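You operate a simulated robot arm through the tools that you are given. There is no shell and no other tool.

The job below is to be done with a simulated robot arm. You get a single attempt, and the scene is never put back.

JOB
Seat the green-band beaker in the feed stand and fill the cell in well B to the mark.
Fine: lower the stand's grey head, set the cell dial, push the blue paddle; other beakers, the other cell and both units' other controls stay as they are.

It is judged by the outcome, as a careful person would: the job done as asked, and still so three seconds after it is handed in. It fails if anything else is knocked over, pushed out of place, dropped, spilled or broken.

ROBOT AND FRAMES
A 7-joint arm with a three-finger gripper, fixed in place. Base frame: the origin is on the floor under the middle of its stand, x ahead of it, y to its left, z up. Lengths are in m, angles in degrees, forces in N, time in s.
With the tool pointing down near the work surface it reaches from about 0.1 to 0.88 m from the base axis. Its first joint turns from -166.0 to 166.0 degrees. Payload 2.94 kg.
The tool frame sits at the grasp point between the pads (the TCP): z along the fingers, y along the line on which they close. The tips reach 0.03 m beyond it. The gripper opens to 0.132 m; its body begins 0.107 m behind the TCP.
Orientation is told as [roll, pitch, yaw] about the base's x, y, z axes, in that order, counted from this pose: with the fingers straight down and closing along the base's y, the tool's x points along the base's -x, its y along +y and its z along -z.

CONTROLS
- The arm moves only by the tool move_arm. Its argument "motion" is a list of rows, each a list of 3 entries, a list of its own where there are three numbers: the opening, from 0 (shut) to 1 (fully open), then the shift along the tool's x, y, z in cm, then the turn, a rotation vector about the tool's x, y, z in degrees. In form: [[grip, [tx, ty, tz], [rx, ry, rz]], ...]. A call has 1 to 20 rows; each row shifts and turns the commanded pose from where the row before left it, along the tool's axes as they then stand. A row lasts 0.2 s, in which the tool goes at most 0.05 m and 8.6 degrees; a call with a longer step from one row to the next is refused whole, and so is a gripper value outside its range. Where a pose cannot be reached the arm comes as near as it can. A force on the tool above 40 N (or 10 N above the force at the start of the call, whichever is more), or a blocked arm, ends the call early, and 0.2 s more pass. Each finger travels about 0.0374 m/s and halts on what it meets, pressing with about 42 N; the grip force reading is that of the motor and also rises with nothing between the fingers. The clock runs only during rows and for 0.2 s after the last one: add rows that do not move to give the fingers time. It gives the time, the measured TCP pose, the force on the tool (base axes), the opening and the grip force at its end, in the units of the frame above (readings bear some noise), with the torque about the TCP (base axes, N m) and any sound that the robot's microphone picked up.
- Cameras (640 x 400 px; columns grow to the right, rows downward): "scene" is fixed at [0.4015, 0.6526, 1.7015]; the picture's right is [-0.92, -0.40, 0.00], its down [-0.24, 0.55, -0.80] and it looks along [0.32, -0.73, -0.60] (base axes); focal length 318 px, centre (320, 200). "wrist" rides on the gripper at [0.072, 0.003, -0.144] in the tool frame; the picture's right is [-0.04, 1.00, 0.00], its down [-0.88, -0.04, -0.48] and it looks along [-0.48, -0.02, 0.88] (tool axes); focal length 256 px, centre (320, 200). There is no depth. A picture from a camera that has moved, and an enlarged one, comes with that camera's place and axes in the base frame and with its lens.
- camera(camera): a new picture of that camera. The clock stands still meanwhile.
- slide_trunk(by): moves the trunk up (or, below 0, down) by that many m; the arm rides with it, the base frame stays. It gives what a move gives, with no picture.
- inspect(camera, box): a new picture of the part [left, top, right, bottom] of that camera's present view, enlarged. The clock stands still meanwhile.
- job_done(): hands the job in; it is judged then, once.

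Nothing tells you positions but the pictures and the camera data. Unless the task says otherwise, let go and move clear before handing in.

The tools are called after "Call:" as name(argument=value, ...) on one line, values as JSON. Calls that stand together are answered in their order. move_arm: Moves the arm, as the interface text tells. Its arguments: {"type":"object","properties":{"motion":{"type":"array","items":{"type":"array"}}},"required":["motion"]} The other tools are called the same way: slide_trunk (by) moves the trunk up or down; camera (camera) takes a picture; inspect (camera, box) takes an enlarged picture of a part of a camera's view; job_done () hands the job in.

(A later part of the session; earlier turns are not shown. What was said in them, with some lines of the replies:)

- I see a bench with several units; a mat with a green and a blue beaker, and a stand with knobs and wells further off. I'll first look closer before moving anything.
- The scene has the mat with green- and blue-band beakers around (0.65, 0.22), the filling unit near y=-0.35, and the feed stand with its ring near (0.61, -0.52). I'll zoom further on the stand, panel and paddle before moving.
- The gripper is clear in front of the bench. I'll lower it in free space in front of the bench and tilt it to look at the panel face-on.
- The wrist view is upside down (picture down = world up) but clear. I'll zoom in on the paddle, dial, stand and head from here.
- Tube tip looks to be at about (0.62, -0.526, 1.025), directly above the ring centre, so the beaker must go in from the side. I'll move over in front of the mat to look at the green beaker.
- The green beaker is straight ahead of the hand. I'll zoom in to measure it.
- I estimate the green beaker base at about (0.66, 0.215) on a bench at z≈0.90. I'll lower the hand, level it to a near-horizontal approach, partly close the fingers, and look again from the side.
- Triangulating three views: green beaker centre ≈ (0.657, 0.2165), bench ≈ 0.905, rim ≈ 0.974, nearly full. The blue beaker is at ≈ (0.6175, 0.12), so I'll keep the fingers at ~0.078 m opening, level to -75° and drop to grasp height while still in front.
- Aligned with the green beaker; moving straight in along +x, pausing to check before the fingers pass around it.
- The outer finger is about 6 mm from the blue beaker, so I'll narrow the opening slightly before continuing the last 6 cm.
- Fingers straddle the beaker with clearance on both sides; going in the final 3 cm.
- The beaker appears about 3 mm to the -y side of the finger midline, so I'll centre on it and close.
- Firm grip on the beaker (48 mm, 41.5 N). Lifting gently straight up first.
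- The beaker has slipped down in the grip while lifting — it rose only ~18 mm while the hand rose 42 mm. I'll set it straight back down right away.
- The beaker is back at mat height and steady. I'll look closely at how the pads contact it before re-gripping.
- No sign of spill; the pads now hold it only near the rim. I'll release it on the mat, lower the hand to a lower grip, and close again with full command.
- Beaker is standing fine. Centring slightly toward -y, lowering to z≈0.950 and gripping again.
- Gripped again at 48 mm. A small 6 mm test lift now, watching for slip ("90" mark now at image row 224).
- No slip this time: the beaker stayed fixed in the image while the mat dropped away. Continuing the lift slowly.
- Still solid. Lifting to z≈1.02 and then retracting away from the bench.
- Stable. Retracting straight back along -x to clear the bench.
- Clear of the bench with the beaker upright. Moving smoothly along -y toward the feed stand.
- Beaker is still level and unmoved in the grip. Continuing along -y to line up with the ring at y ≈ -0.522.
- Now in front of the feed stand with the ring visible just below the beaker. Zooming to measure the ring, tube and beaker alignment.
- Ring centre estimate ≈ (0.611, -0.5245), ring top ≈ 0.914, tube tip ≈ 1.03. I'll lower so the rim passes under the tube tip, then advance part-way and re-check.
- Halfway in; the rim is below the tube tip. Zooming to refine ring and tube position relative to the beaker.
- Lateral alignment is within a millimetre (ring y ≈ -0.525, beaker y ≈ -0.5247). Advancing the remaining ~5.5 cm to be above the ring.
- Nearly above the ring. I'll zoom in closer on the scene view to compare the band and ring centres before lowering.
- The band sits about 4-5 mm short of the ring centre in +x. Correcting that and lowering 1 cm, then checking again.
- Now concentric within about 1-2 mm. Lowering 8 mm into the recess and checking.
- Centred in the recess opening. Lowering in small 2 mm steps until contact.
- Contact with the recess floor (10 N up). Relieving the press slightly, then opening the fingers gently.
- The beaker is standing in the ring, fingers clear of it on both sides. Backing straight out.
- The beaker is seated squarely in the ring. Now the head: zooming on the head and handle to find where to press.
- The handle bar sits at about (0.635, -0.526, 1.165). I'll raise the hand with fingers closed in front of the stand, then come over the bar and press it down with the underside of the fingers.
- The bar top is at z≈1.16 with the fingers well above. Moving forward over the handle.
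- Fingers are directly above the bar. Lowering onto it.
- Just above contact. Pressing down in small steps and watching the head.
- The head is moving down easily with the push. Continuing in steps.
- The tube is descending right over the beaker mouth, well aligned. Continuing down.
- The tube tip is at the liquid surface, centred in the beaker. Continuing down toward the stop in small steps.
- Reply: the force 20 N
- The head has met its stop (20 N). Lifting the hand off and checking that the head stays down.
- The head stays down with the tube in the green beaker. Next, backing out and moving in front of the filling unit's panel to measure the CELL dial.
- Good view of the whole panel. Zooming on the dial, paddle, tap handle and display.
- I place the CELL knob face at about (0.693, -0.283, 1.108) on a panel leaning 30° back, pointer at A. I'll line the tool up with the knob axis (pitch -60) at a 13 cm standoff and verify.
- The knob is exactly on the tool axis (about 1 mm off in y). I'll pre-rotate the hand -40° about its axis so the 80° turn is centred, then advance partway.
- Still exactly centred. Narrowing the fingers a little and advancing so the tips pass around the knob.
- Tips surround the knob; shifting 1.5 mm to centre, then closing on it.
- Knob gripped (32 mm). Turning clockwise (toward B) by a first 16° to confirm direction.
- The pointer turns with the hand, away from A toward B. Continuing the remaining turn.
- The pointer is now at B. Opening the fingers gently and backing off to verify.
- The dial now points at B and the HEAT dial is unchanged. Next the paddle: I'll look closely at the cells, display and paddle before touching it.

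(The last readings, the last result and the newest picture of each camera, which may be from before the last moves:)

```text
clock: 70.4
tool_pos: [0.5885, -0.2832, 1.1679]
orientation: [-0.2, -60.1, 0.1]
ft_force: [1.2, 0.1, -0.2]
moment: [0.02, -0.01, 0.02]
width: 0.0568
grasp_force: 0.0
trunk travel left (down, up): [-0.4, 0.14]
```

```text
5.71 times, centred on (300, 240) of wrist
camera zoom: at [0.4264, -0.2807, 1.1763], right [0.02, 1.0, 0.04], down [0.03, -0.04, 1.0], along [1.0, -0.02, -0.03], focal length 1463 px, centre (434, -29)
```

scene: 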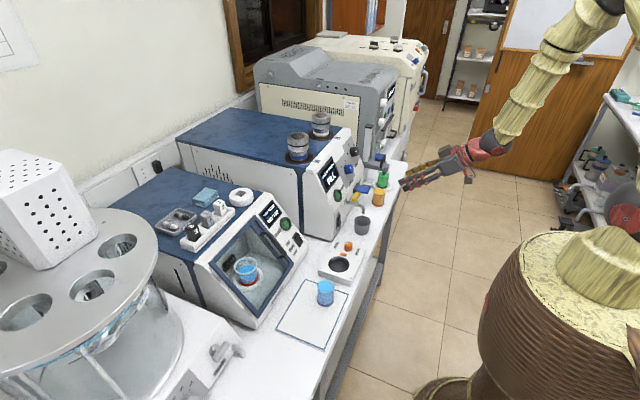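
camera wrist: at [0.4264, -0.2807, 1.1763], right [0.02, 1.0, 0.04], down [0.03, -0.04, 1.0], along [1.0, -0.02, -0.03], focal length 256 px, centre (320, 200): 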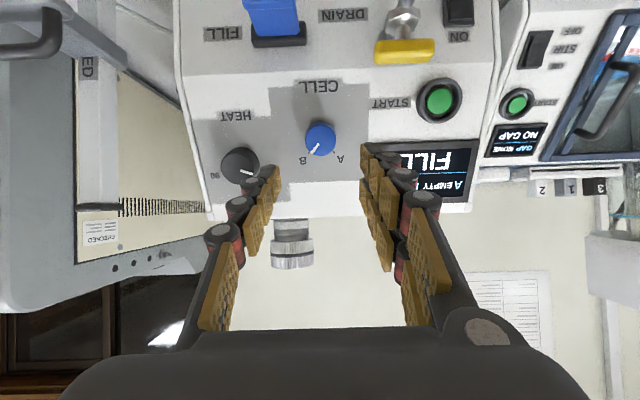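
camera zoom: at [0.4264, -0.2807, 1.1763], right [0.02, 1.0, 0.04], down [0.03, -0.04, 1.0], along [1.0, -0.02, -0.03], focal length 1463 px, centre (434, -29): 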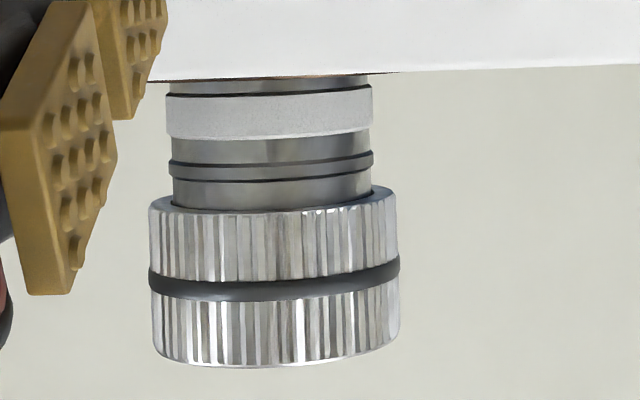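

The paddle is a flat plate at z≈1.014 sticking out to x≈0.62 with a raised lip, centred y≈-0.318; FILL labels it and DRAIN labels the yellow tap. I'll close the fingers, tilt to -30°, and position the fingertips above the paddle's lip.

Call:
move_arm(motion=[[0.3, [0, 0, 0], [0, 7.5, 0]], [0.2, [0, 0, 0], [0, 7.5, 0]], [0.1, [0, 0, 0], [0, 7.5, 0]], [0.0, [0, 0, 0], [0, 7.5, 0]], [0.0, [0, -2.14, 0], [0, 0, 0]], [0.0, [0, -2.14, 0], [0, 0, 0]], [0.0, [-0.18, 0, 2.72], [0, 0, 0]], [0.0, [-0.18, 0, 2.72], [0, 0, 0]], [0.0, [-0.18, 0, 1.7], [0, 0, 0]], [0.0, [0, 0, 0], [0, 0, 0]]])

Call:
camera(camera="wrist")

Call:
inspect(camera="scene", box=[316, 130, 412, 205])

```text
clock: 72.6
tool_pos: [0.6269, -0.3247, 1.1098]
orientation: [0.0, -30.1, 0.0]
ft_force: [-0.5, -0.1, 0.4]
moment: [0.03, -0.02, 0.02]
width: 0.0002
grasp_force: 28.6
trunk travel left (down, up): [-0.4, 0.14]
```

```text
taken
camera wrist: at [0.493, -0.3224, 1.1967], right [0.04, 1.0, 0.02], down [0.52, -0.04, 0.85], along [0.85, -0.02, -0.52], focal length 256 px, centre (320, 200)
```

wrist: 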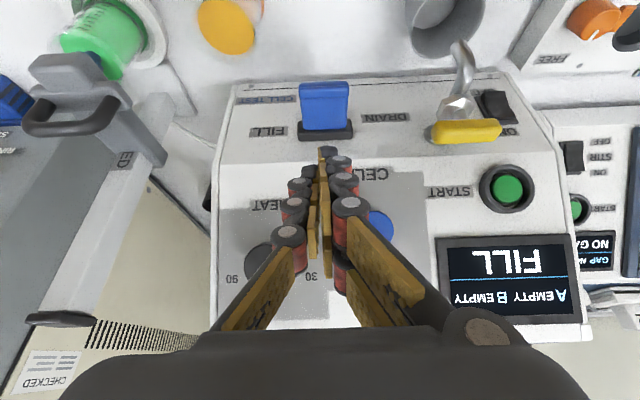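

```text
5.33 times, centred on (364, 168) of scene
camera zoom: at [0.4015, 0.6526, 1.7015], right [-0.92, -0.4, 0.0], down [-0.24, 0.55, -0.8], along [0.32, -0.73, -0.6], focal length 1699 px, centre (85, 373)
```

zoom: 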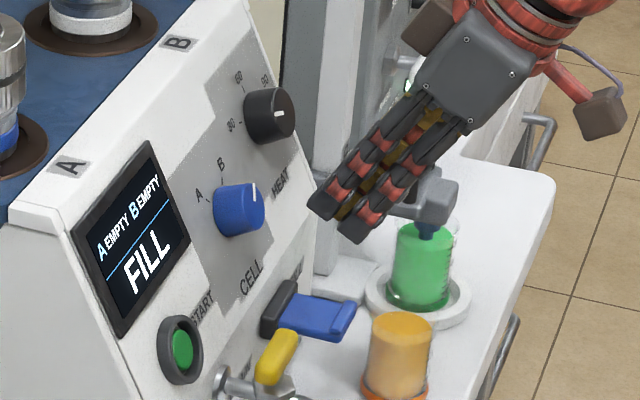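

Fingertips are above the paddle, and the display is visible in both cameras. Lowering to just above the lip.

Call:
move_arm(motion=[[0.0, [0.56, -0.13, 1.29], [0, 0, 0]], [0.0, [0.56, -0.13, 1.29], [0, 0, 0]], [0.0, [0.56, -0.13, 1.29], [0, 0, 0]], [0.0, [0, 0, 0], [0, 0, 0]]])

Call:
camera(camera="wrist")

Call:
inspect(camera="scene", box=[324, 145, 404, 205])

```text
clock: 73.6
tool_pos: [0.6337, -0.3291, 1.0667]
orientation: [0.0, -30.2, 0.1]
ft_force: [0.4, 0.0, -0.8]
moment: [0.0, 0.0, -0.01]
width: 0.0
grasp_force: 28.5
trunk travel left (down, up): [-0.4, 0.14]
```

```text
taken
camera wrist: at [0.4981, -0.3264, 1.1543], right [0.04, 1.0, 0.02], down [0.52, -0.04, 0.85], along [0.85, -0.02, -0.52], focal length 256 px, centre (320, 200)
```

wrist: 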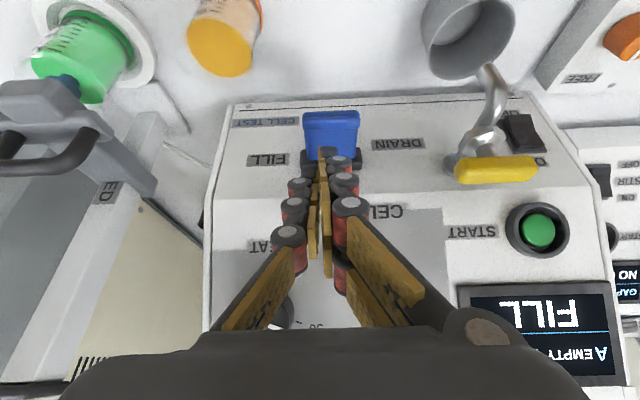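

```text
6.67 times, centred on (364, 175) of scene
camera zoom: at [0.4015, 0.6526, 1.7015], right [-0.92, -0.4, 0.0], down [-0.24, 0.55, -0.8], along [0.32, -0.73, -0.6], focal length 2123 px, centre (27, 367)
```

zoom: 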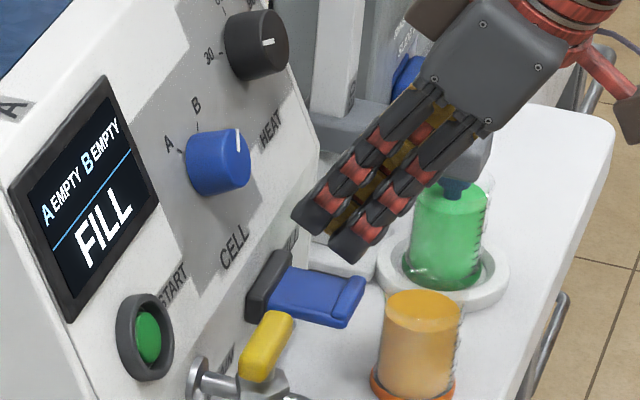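

About 9 mm above the lip. Stepping down gently toward contact, watching force, sounds and the display.

Call:
move_arm(motion=[[0.0, [0.25, 0, 0.43], [0, 0, 0]], [0.0, [0.15, 0, 0.26], [0, 0, 0]]])

Call:
inspect(camera="scene", box=[324, 145, 404, 205])

```text
clock: 74.2
tool_pos: [0.6338, -0.3298, 1.0596]
orientation: [0.0, -30.2, -0.2]
ft_force: [0.0, 0.4, 0.3]
moment: [0.03, -0.01, 0.01]
width: 0.0
grasp_force: 28.8
trunk travel left (down, up): [-0.4, 0.14]
```

```text
6.67 times, centred on (364, 175) of scene
camera zoom: at [0.4015, 0.6526, 1.7015], right [-0.92, -0.4, 0.0], down [-0.24, 0.55, -0.8], along [0.32, -0.73, -0.6], focal length 2123 px, centre (27, 367)
```

zoom: 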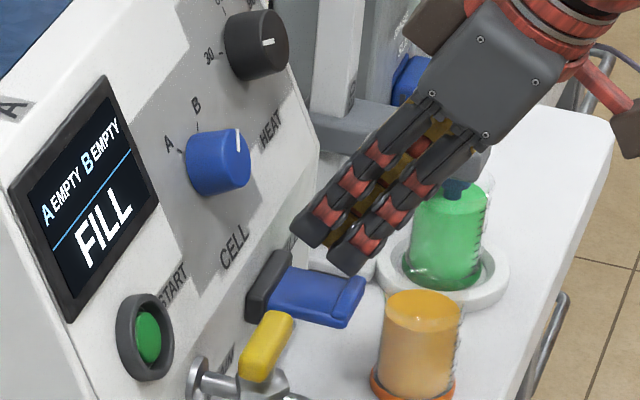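

Call:
move_arm(motion=[[0.0, [0.15, 0, 0.26], [0, 0, 0]]])

Call:
inspect(camera="scene", box=[324, 145, 404, 205])

```text
clock: 74.6
tool_pos: [0.6336, -0.33, 1.055]
orientation: [0.0, -30.1, 0.0]
ft_force: [0.2, 0.0, 0.6]
moment: [0.02, 0.05, 0.01]
width: 0.0001
grasp_force: 29.0
trunk travel left (down, up): [-0.4, 0.14]
```

```text
6.67 times, centred on (364, 175) of scene
camera zoom: at [0.4015, 0.6526, 1.7015], right [-0.92, -0.4, 0.0], down [-0.24, 0.55, -0.8], along [0.32, -0.73, -0.6], focal length 2123 px, centre (27, 367)
```

zoom: 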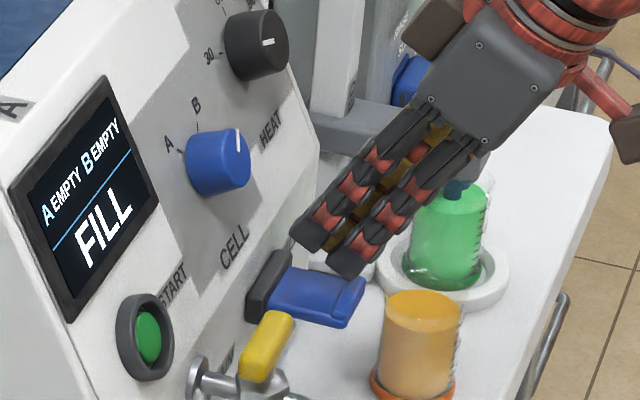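

Call:
move_arm(motion=[[0.0, [0.15, 0, 0.26], [0, 0, 0]]])

Call:
inspect(camera="scene", box=[324, 145, 404, 205])

```text
clock: 75.0
tool_pos: [0.6332, -0.3296, 1.0526]
orientation: [0.0, -30.0, -0.1]
ft_force: [0.3, 0.1, 0.3]
moment: [0.04, 0.02, -0.03]
width: 0.0001
grasp_force: 28.5
trunk travel left (down, up): [-0.4, 0.14]
```

```text
6.67 times, centred on (364, 175) of scene
camera zoom: at [0.4015, 0.6526, 1.7015], right [-0.92, -0.4, 0.0], down [-0.24, 0.55, -0.8], along [0.32, -0.73, -0.6], focal length 2123 px, centre (27, 367)
```

zoom: 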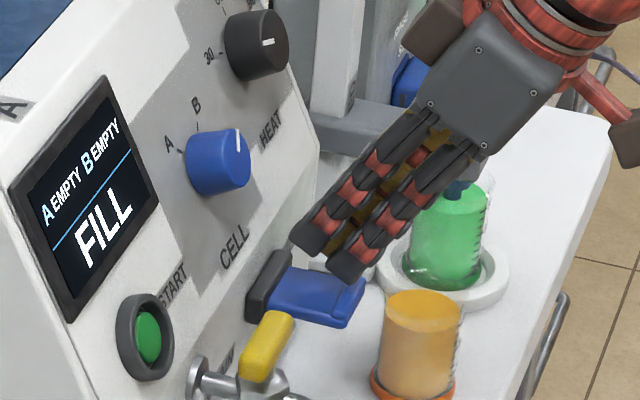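

Call:
move_arm(motion=[[0.0, [0.15, 0, 0.26], [0, 0, 0]]])

Call:
inspect(camera="scene", box=[324, 145, 404, 205])

Call:
inspect(camera="wrist", box=[270, 80, 390, 170])

```text
clock: 75.4
tool_pos: [0.633, -0.3296, 1.0496]
orientation: [0.0, -30.1, 0.0]
ft_force: [0.4, -1.4, -0.2]
moment: [-0.02, -0.02, -0.01]
width: 0.0
grasp_force: 28.5
trunk travel left (down, up): [-0.4, 0.14]
```

```text
6.67 times, centred on (364, 175) of scene
camera zoom: at [0.4015, 0.6526, 1.7015], right [-0.92, -0.4, 0.0], down [-0.24, 0.55, -0.8], along [0.32, -0.73, -0.6], focal length 2123 px, centre (27, 367)
```

zoom: 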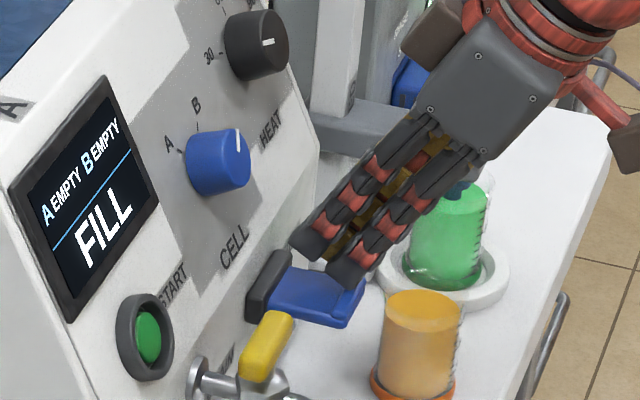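

```text
4.44 times, centred on (330, 125) of wrist
camera zoom: at [0.4982, -0.3267, 1.1368], right [0.04, 1.0, 0.02], down [0.52, -0.04, 0.85], along [0.85, -0.02, -0.52], focal length 1138 px, centre (276, 533)
```

zoom: 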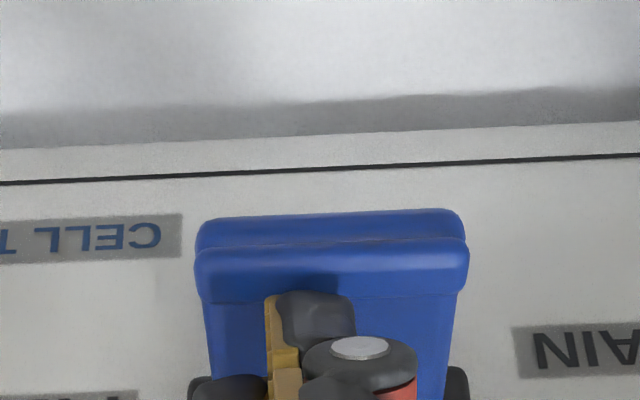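

Call:
move_arm(motion=[[0.0, [0.15, 0, 0.26], [0, 0, 0]]])

Call:
inspect(camera="scene", box=[324, 145, 404, 205])

Call:
inspect(camera="wrist", box=[270, 80, 390, 170])

```text
clock: 75.8
tool_pos: [0.6336, -0.3305, 1.0454]
orientation: [0.0, -30.0, -0.1]
ft_force: [0.2, 0.0, -0.2]
moment: [-0.01, 0.0, 0.0]
width: 0.0003
grasp_force: 28.9
trunk travel left (down, up): [-0.4, 0.14]
```

```text
6.67 times, centred on (364, 175) of scene
camera zoom: at [0.4015, 0.6526, 1.7015], right [-0.92, -0.4, 0.0], down [-0.24, 0.55, -0.8], along [0.32, -0.73, -0.6], focal length 2123 px, centre (27, 367)
```

zoom: 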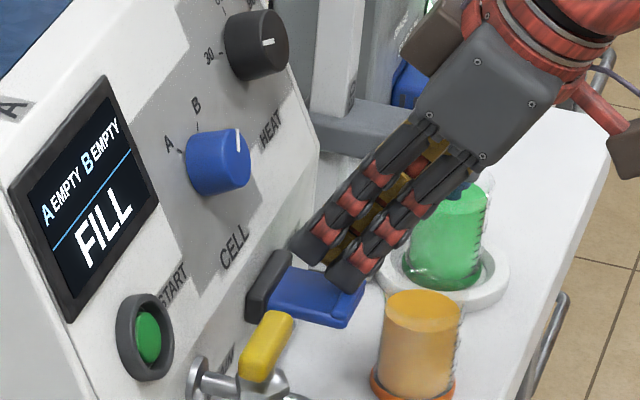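

```text
4.44 times, centred on (330, 125) of wrist
camera zoom: at [0.4982, -0.3267, 1.1335], right [0.04, 1.0, 0.02], down [0.52, -0.04, 0.85], along [0.85, -0.02, -0.52], focal length 1138 px, centre (276, 533)
```

zoom: 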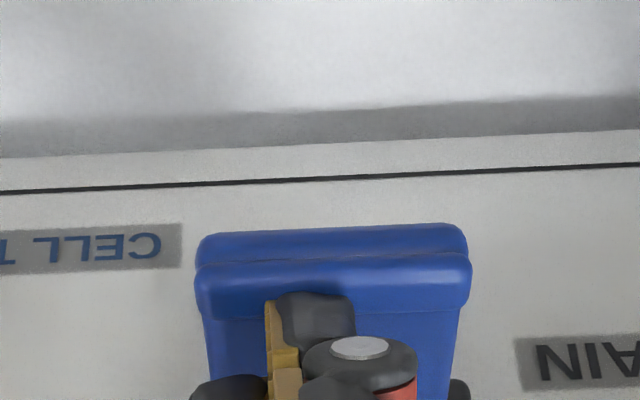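

Call:
move_arm(motion=[[0.0, [0.15, 0, 0.26], [0, 0, 0]]])

Call:
inspect(camera="scene", box=[324, 145, 404, 205])

Call:
inspect(camera="wrist", box=[270, 80, 390, 170])

```text
clock: 76.2
tool_pos: [0.6332, -0.3295, 1.0439]
orientation: [0.0, -30.2, 0.0]
ft_force: [1.5, 0.1, 1.1]
moment: [-0.01, -0.01, 0.03]
width: 0.0
grasp_force: 28.3
trunk travel left (down, up): [-0.4, 0.14]
```

```text
6.67 times, centred on (364, 175) of scene
camera zoom: at [0.4015, 0.6526, 1.7015], right [-0.92, -0.4, 0.0], down [-0.24, 0.55, -0.8], along [0.32, -0.73, -0.6], focal length 2123 px, centre (27, 367)
```

zoom: 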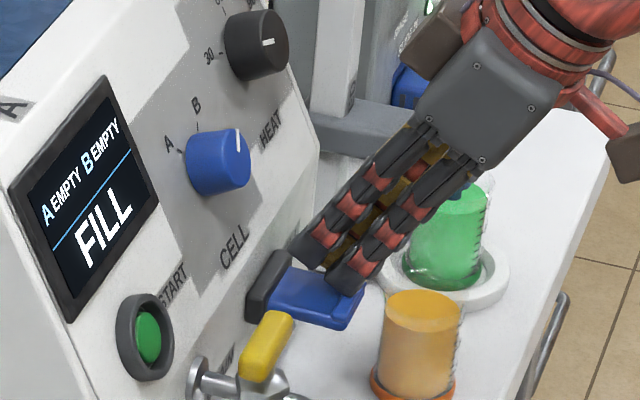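

```text
4.44 times, centred on (330, 125) of wrist
camera zoom: at [0.4982, -0.3271, 1.131], right [0.04, 1.0, 0.02], down [0.52, -0.04, 0.85], along [0.85, -0.02, -0.52], focal length 1138 px, centre (276, 533)
```

zoom: 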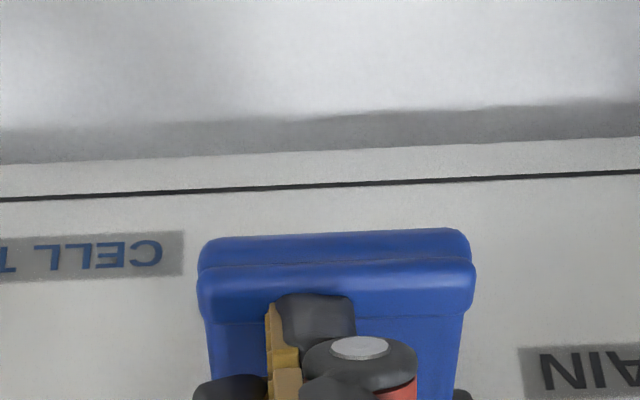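

Call:
move_arm(motion=[[0.0, [0.15, 0, 0.26], [0, 0, 0]]])

Call:
inspect(camera="scene", box=[324, 145, 404, 205])

Call:
inspect(camera="wrist", box=[270, 80, 390, 170])

```text
clock: 76.6
tool_pos: [0.6329, -0.3298, 1.0402]
orientation: [0.0, -30.2, 0.0]
ft_force: [-0.4, -0.7, 1.2]
moment: [0.0, 0.07, 0.0]
width: 0.0
grasp_force: 28.3
trunk travel left (down, up): [-0.4, 0.14]
```

```text
6.67 times, centred on (364, 175) of scene
camera zoom: at [0.4015, 0.6526, 1.7015], right [-0.92, -0.4, 0.0], down [-0.24, 0.55, -0.8], along [0.32, -0.73, -0.6], focal length 2123 px, centre (27, 367)
```

zoom: 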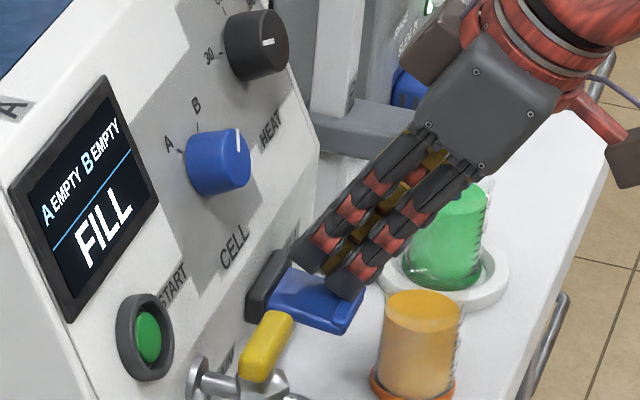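

```text
4.44 times, centred on (330, 125) of wrist
camera zoom: at [0.4981, -0.3271, 1.1278], right [0.04, 1.0, 0.02], down [0.52, -0.04, 0.85], along [0.85, -0.02, -0.52], focal length 1138 px, centre (276, 533)
```

zoom: 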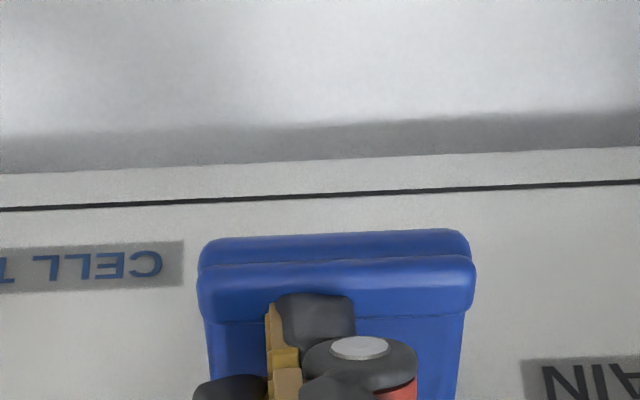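

The paddle has started moving down with the fingers (about 1 N). Continuing in small steps, watching the display.

Call:
move_arm(motion=[[0.0, [0.15, 0, 0.26], [0, 0, 0]]])

Call:
inspect(camera="scene", box=[324, 145, 404, 205])

```text
clock: 77.0
tool_pos: [0.6333, -0.3311, 1.0375]
orientation: [0.0, -30.1, 0.0]
ft_force: [-1.3, 0.4, 1.6]
moment: [0.01, 0.01, -0.03]
width: 0.0
grasp_force: 28.8
trunk travel left (down, up): [-0.4, 0.14]
```

```text
6.67 times, centred on (364, 175) of scene
camera zoom: at [0.4015, 0.6526, 1.7015], right [-0.92, -0.4, 0.0], down [-0.24, 0.55, -0.8], along [0.32, -0.73, -0.6], focal length 2123 px, centre (27, 367)
```

zoom: 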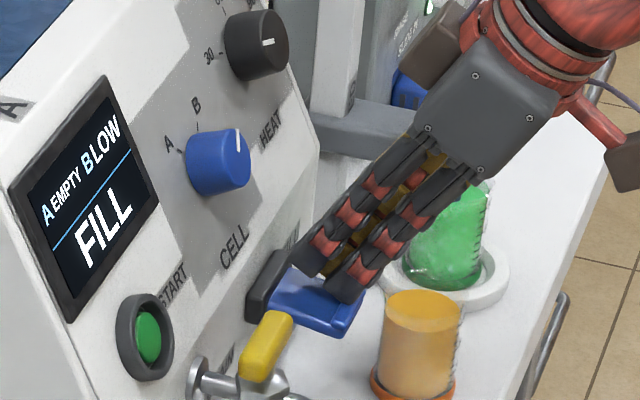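

The display now reads "B LOW" — filling into B has begun. Holding position in short intervals and watching the display.

Call:
move_arm(motion=[[0.0, [0, 0, 0], [0, 0, 0]]])

Call:
inspect(camera="scene", box=[312, 140, 408, 200])

Call:
inspect(camera="scene", box=[284, 105, 340, 165])

```text
clock: 77.4
tool_pos: [0.6329, -0.3303, 1.0376]
orientation: [0.0, -30.1, -0.1]
ft_force: [-1.3, 1.0, 2.0]
moment: [0.04, 0.02, 0.0]
width: 0.0
grasp_force: 28.8
trunk travel left (down, up): [-0.4, 0.14]
```

```text
6.67 times, centred on (360, 170) of scene
camera zoom: at [0.4015, 0.6526, 1.7015], right [-0.92, -0.4, 0.0], down [-0.24, 0.55, -0.8], along [0.32, -0.73, -0.6], focal length 2123 px, centre (53, 400)
```

zoom: 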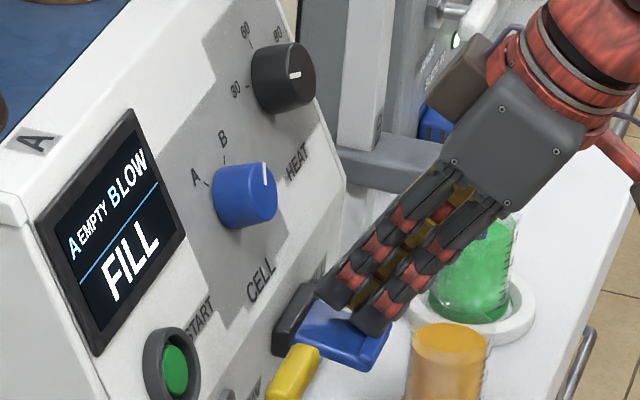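

```text
6.67 times, centred on (312, 135) of scene
camera zoom: at [0.4015, 0.6526, 1.7015], right [-0.92, -0.4, 0.0], down [-0.24, 0.55, -0.8], along [0.32, -0.73, -0.6], focal length 2123 px, centre (373, 633)
```

zoom: 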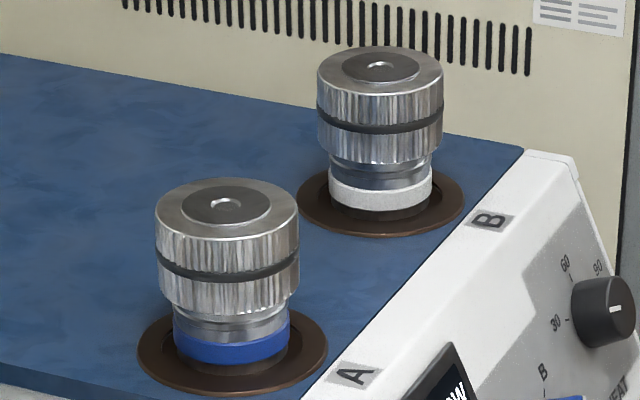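

Still "B LOW". Continuing to hold in short intervals.

Call:
move_arm(motion=[[0.0, [0, 0, 0], [0, 0, 0]]])

Call:
inspect(camera="scene", box=[312, 140, 408, 200])

```text
clock: 77.8
tool_pos: [0.6335, -0.33, 1.0373]
orientation: [-0.1, -30.1, 0.0]
ft_force: [0.1, 0.2, 2.2]
moment: [0.0, -0.01, 0.01]
width: 0.0
grasp_force: 28.9
trunk travel left (down, up): [-0.4, 0.14]
```

```text
6.67 times, centred on (360, 170) of scene
camera zoom: at [0.4015, 0.6526, 1.7015], right [-0.92, -0.4, 0.0], down [-0.24, 0.55, -0.8], along [0.32, -0.73, -0.6], focal length 2123 px, centre (53, 400)
```

zoom: 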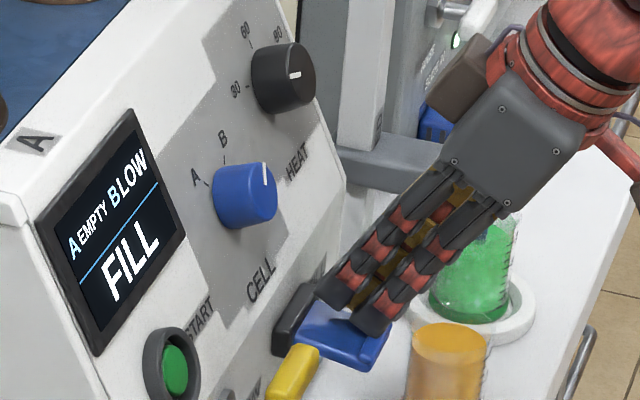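

Call:
move_arm(motion=[[0.0, [0, 0, 0], [0, 0, 0]]])

Call:
inspect(camera="scene", box=[312, 140, 408, 200])

```text
clock: 78.2
tool_pos: [0.6345, -0.3305, 1.0376]
orientation: [0.0, -30.1, 0.0]
ft_force: [-0.3, 0.0, 1.5]
moment: [0.0, 0.03, -0.03]
width: 0.0
grasp_force: 28.6
trunk travel left (down, up): [-0.4, 0.14]
```

```text
6.67 times, centred on (360, 170) of scene
camera zoom: at [0.4015, 0.6526, 1.7015], right [-0.92, -0.4, 0.0], down [-0.24, 0.55, -0.8], along [0.32, -0.73, -0.6], focal length 2123 px, centre (53, 400)
```

zoom: 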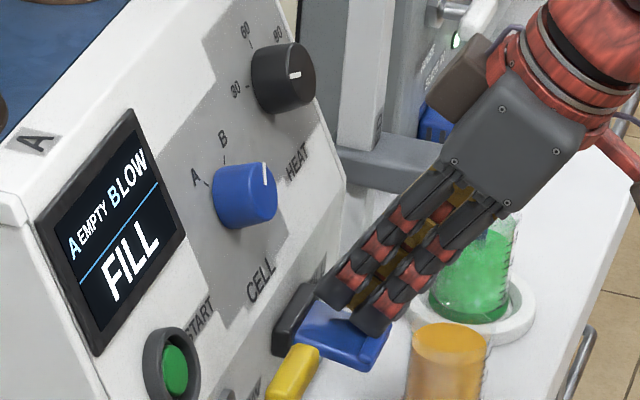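

Call:
move_arm(motion=[[0.0, [0, 0, 0], [0, 0, 0]]])

Call:
inspect(camera="scene", box=[312, 140, 408, 200])

```text
clock: 78.6
tool_pos: [0.6335, -0.331, 1.0377]
orientation: [-0.1, -30.0, 0.0]
ft_force: [0.5, -0.2, 1.7]
moment: [0.02, 0.0, -0.02]
width: 0.0
grasp_force: 28.5
trunk travel left (down, up): [-0.4, 0.14]
```

```text
6.67 times, centred on (360, 170) of scene
camera zoom: at [0.4015, 0.6526, 1.7015], right [-0.92, -0.4, 0.0], down [-0.24, 0.55, -0.8], along [0.32, -0.73, -0.6], focal length 2123 px, centre (53, 400)
```

zoom: 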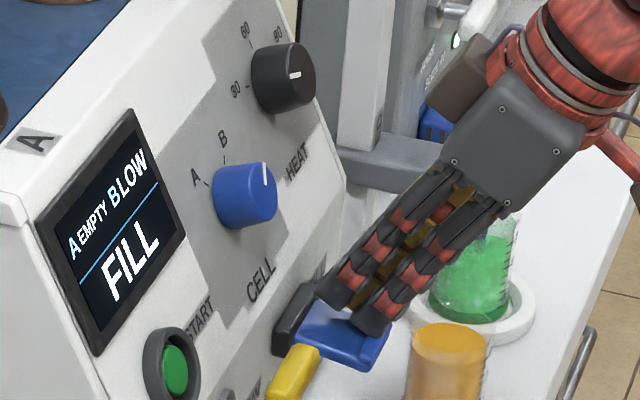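

Call:
move_arm(motion=[[0.0, [0, 0, 0], [0, 0, 0]]])

Call:
inspect(camera="scene", box=[312, 140, 408, 200])

```text
clock: 79.0
tool_pos: [0.6324, -0.3304, 1.0376]
orientation: [0.0, -30.1, 0.0]
ft_force: [0.1, 0.3, 2.4]
moment: [0.02, 0.05, 0.02]
width: 0.0001
grasp_force: 28.8
trunk travel left (down, up): [-0.4, 0.14]
```

```text
6.67 times, centred on (360, 170) of scene
camera zoom: at [0.4015, 0.6526, 1.7015], right [-0.92, -0.4, 0.0], down [-0.24, 0.55, -0.8], along [0.32, -0.73, -0.6], focal length 2123 px, centre (53, 400)
```

zoom: 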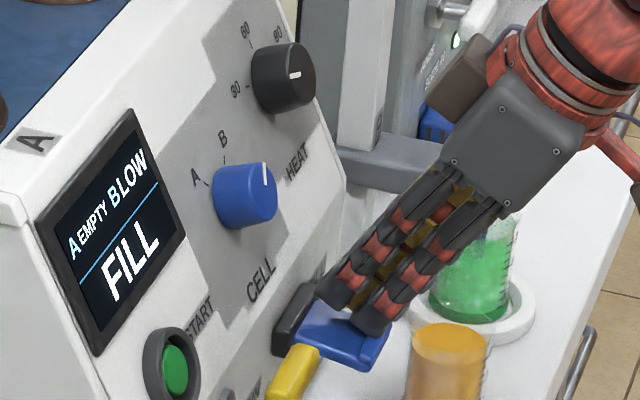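

Call:
move_arm(motion=[[0.0, [0, 0, 0], [0, 0, 0]]])

Call:
inspect(camera="scene", box=[312, 140, 408, 200])

Call:
inspect(camera="scene", box=[370, 164, 402, 194])

```text
clock: 79.4
tool_pos: [0.6327, -0.3298, 1.0373]
orientation: [0.0, -30.1, -0.1]
ft_force: [0.2, -0.4, 1.8]
moment: [0.02, 0.01, 0.0]
width: 0.0
grasp_force: 28.4
trunk travel left (down, up): [-0.4, 0.14]
```

```text
6.67 times, centred on (360, 170) of scene
camera zoom: at [0.4015, 0.6526, 1.7015], right [-0.92, -0.4, 0.0], down [-0.24, 0.55, -0.8], along [0.32, -0.73, -0.6], focal length 2123 px, centre (53, 400)
```

zoom: 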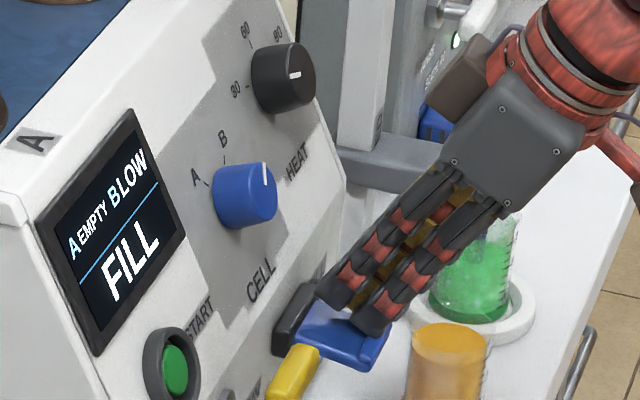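

```text
13.33 times, centred on (386, 179) of scene
camera zoom: at [0.4015, 0.6526, 1.7015], right [-0.92, -0.4, 0.0], down [-0.24, 0.55, -0.8], along [0.32, -0.73, -0.6], focal length 4247 px, centre (-560, 480)
```

zoom: 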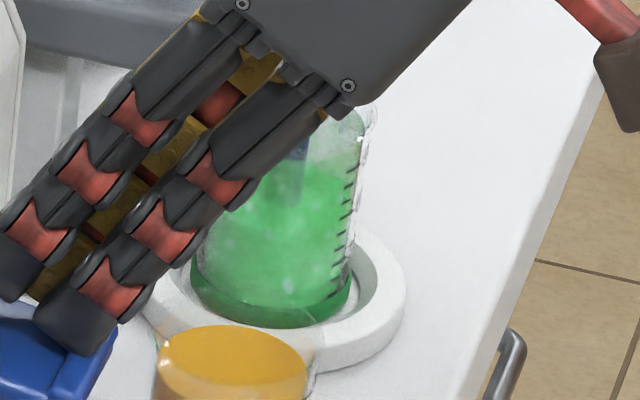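

Still LOW, beaker level falling steadily. Continuing with short holds.

Call:
move_arm(motion=[[0.0, [0, 0, 0], [0, 0, 0]]])

Call:
inspect(camera="scene", box=[312, 140, 408, 200])

```text
clock: 79.8
tool_pos: [0.633, -0.3296, 1.037]
orientation: [0.0, -30.2, -0.1]
ft_force: [0.3, -0.5, 1.5]
moment: [0.03, -0.01, -0.04]
width: 0.0003
grasp_force: 29.4
trunk travel left (down, up): [-0.4, 0.14]
```

```text
6.67 times, centred on (360, 170) of scene
camera zoom: at [0.4015, 0.6526, 1.7015], right [-0.92, -0.4, 0.0], down [-0.24, 0.55, -0.8], along [0.32, -0.73, -0.6], focal length 2123 px, centre (53, 400)
```

zoom: 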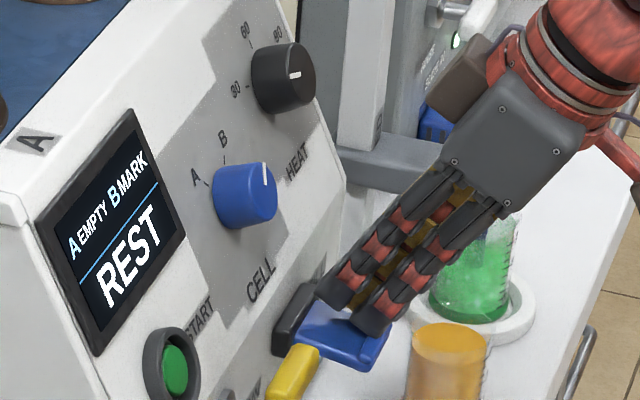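

"B MARK" — at the mark. Releasing the paddle at once by lifting straight up.

Call:
move_arm(motion=[[0.0, [-2.25, 0, -3.89], [0, 0, 0]], [0.0, [-1.5, 0, -2.6], [0, 0, 0]]])

Call:
inspect(camera="scene", box=[312, 140, 408, 200])

Call:
camera(camera="wrist")

```text
clock: 80.4
tool_pos: [0.6323, -0.3296, 1.1135]
orientation: [0.1, -30.0, -0.1]
ft_force: [0.6, 0.5, -0.1]
moment: [0.02, -0.03, 0.03]
width: 0.0
grasp_force: 28.3
trunk travel left (down, up): [-0.4, 0.14]
```

```text
6.67 times, centred on (360, 170) of scene
camera zoom: at [0.4015, 0.6526, 1.7015], right [-0.92, -0.4, 0.0], down [-0.24, 0.55, -0.8], along [0.32, -0.73, -0.6], focal length 2123 px, centre (53, 400)
```

zoom: 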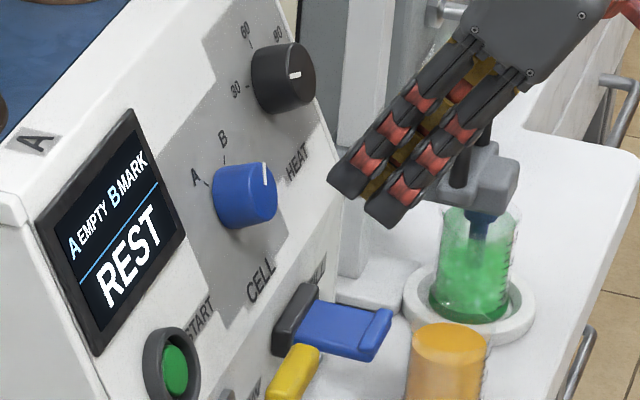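

```text
taken
camera wrist: at [0.4967, -0.3264, 1.2001], right [0.04, 1.0, 0.02], down [0.52, -0.04, 0.85], along [0.85, -0.02, -0.52], focal length 256 px, centre (320, 200)
```

wrist: 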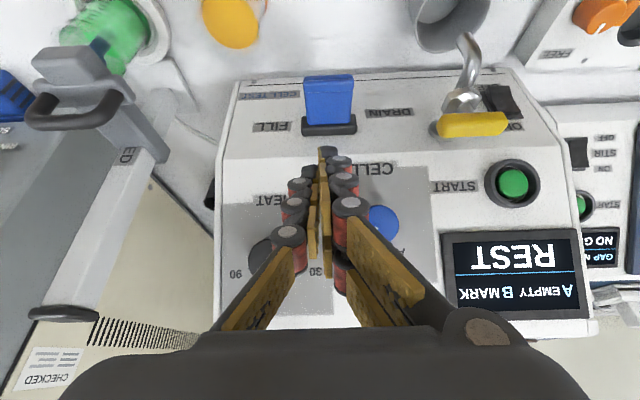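

The paddle sprang back and the display holds "B MARK". Moving the arm clear of the bench and then re-checking everything.

Call:
move_arm(motion=[[0.0, [1.3, 0, -2.75], [0, 0, 0]], [0.0, [2.1, 0, -2.72], [0, 0, 0]], [0.0, [2.6, 0, -1.5], [0, 0, 0]], [0.0, [2.6, 0, -1.5], [0, 0, 0]], [0.0, [2.6, 0, -1.5], [0, 0, 0]], [0.0, [2.6, 0, -1.5], [0, 0, 0]], [0.0, [0, 0, 0], [0, 0, 0]], [0.0, [0, 0, 0], [0, 0, 0]], [0.0, [0, 0, 0], [0, 0, 0]], [0.0, [0, 0, 0], [0, 0, 0]]])

Call:
camera(camera="scene")

Call:
inspect(camera="scene", box=[312, 110, 424, 200])

Call:
camera(camera="wrist")

```text
clock: 82.6
tool_pos: [0.4539, -0.3306, 1.1408]
orientation: [0.1, -30.1, 0.0]
ft_force: [0.1, 0.3, -0.6]
moment: [0.0, 0.0, 0.0]
width: 0.0
grasp_force: 28.8
trunk travel left (down, up): [-0.4, 0.14]
```

```text
taken
```

scene: 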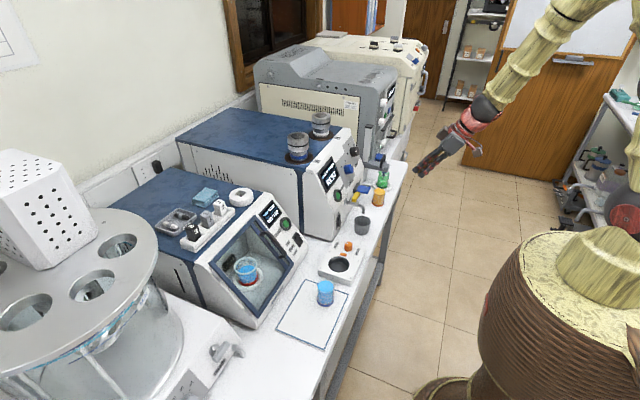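

```text
4.44 times, centred on (368, 155) of scene
camera zoom: at [0.4015, 0.6526, 1.7015], right [-0.92, -0.4, 0.0], down [-0.24, 0.55, -0.8], along [0.32, -0.73, -0.6], focal length 1416 px, centre (107, 400)
```

zoom: 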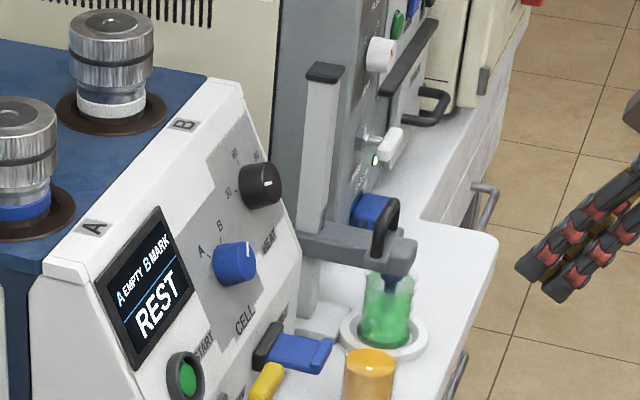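

```text
taken
camera wrist: at [0.3187, -0.3267, 1.2294], right [0.04, 1.0, 0.02], down [0.52, -0.04, 0.85], along [0.85, -0.02, -0.52], focal length 256 px, centre (320, 200)
```

wrist: 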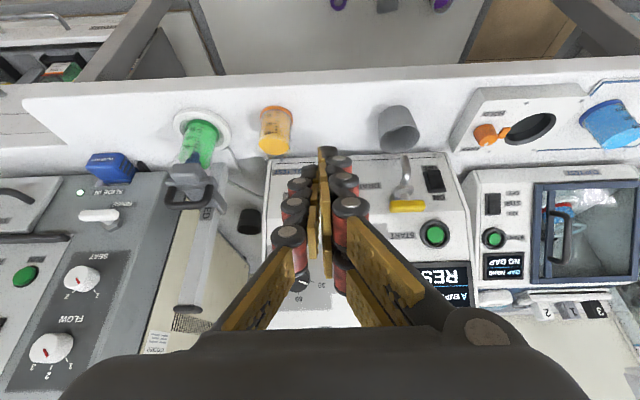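

All looks right: beaker seated, head down, dial on B, display "B MARK / REST". I'll wait several seconds to make sure the reading holds after settling.

Call:
move_arm(motion=[[0.0, [0, 0, 0], [0, 0, 0]], [0.0, [0, 0, 0], [0, 0, 0]], [0.0, [0, 0, 0], [0, 0, 0]], [0.0, [0, 0, 0], [0, 0, 0]], [0.0, [0, 0, 0], [0, 0, 0]], [0.0, [0, 0, 0], [0, 0, 0]], [0.0, [0, 0, 0], [0, 0, 0]], [0.0, [0, 0, 0], [0, 0, 0]], [0.0, [0, 0, 0], [0, 0, 0]], [0.0, [0, 0, 0], [0, 0, 0]], [0.0, [0, 0, 0], [0, 0, 0]], [0.0, [0, 0, 0], [0, 0, 0]], [0.0, [0, 0, 0], [0, 0, 0]], [0.0, [0, 0, 0], [0, 0, 0]], [0.0, [0, 0, 0], [0, 0, 0]], [0.0, [0, 0, 0], [0, 0, 0]], [0.0, [0, 0, 0], [0, 0, 0]], [0.0, [0, 0, 0], [0, 0, 0]], [0.0, [0, 0, 0], [0, 0, 0]], [0.0, [0, 0, 0], [0, 0, 0]]])

Call:
inspect(camera="scene", box=[312, 110, 424, 200])

Call:
inspect(camera="scene", box=[374, 150, 406, 190])

```text
clock: 86.8
tool_pos: [0.4555, -0.3296, 1.1416]
orientation: [0.0, -30.1, 0.1]
ft_force: [-0.4, 0.3, 0.4]
moment: [0.02, 0.02, 0.0]
width: 0.0
grasp_force: 28.5
trunk travel left (down, up): [-0.4, 0.14]
```

```text
4.44 times, centred on (368, 155) of scene
camera zoom: at [0.4015, 0.6526, 1.7015], right [-0.92, -0.4, 0.0], down [-0.24, 0.55, -0.8], along [0.32, -0.73, -0.6], focal length 1416 px, centre (107, 400)
```

zoom: 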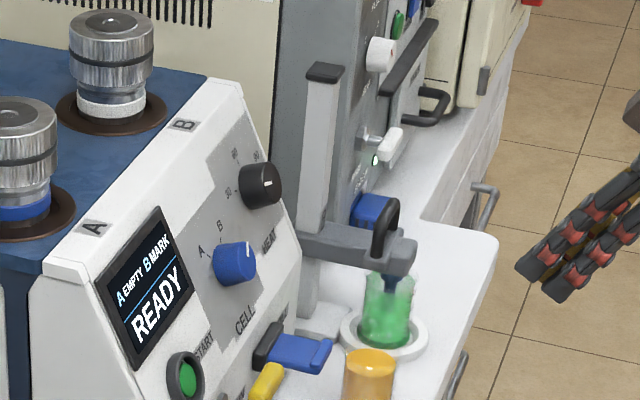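

```text
10.00 times, centred on (390, 170) of scene
camera zoom: at [0.4015, 0.6526, 1.7015], right [-0.92, -0.4, 0.0], down [-0.24, 0.55, -0.8], along [0.32, -0.73, -0.6], focal length 3185 px, centre (-380, 500)
```

zoom: 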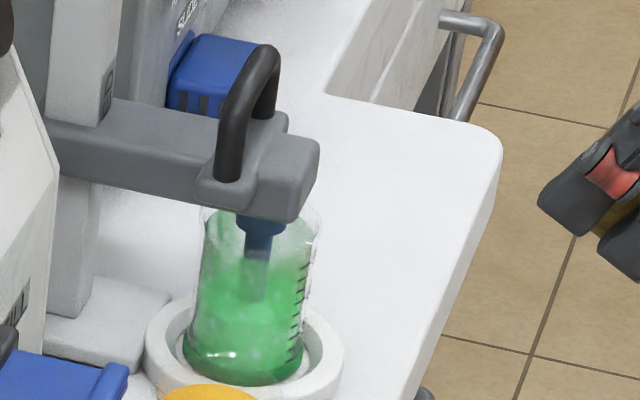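

The display now reads "A EMPTY, B MARK – READY", the green-band beaker is seated with the head down, other items are untouched, and the arm is clear. Handing in.

Call:
job_done()

```text
The job is handed in.
```

The green-band beaker is seated in the feed stand and the cell in well B is filled to the mark. The display read "A EMPTY, B MARK" and "READY" about 6.5 seconds after I released the paddle, so the level held after settling.

- **Beaker:** On my first lift the beaker slipped down in the fingers. I set it back on the mat, gripped it lower and carried it over. I saw no spill at any point.
- **Head:** I pressed it down to its stop. It stayed down with the tube in the beaker.
- **Dial:** I turned the CELL dial from A to B. The HEAT dial did not move.
- **Paddle:** I held it down until the display showed "B MARK", then released it. It sprang back.

The other beakers, the cell in well A and the rest of the controls were left alone. The gripper is empty and clear of the bench.
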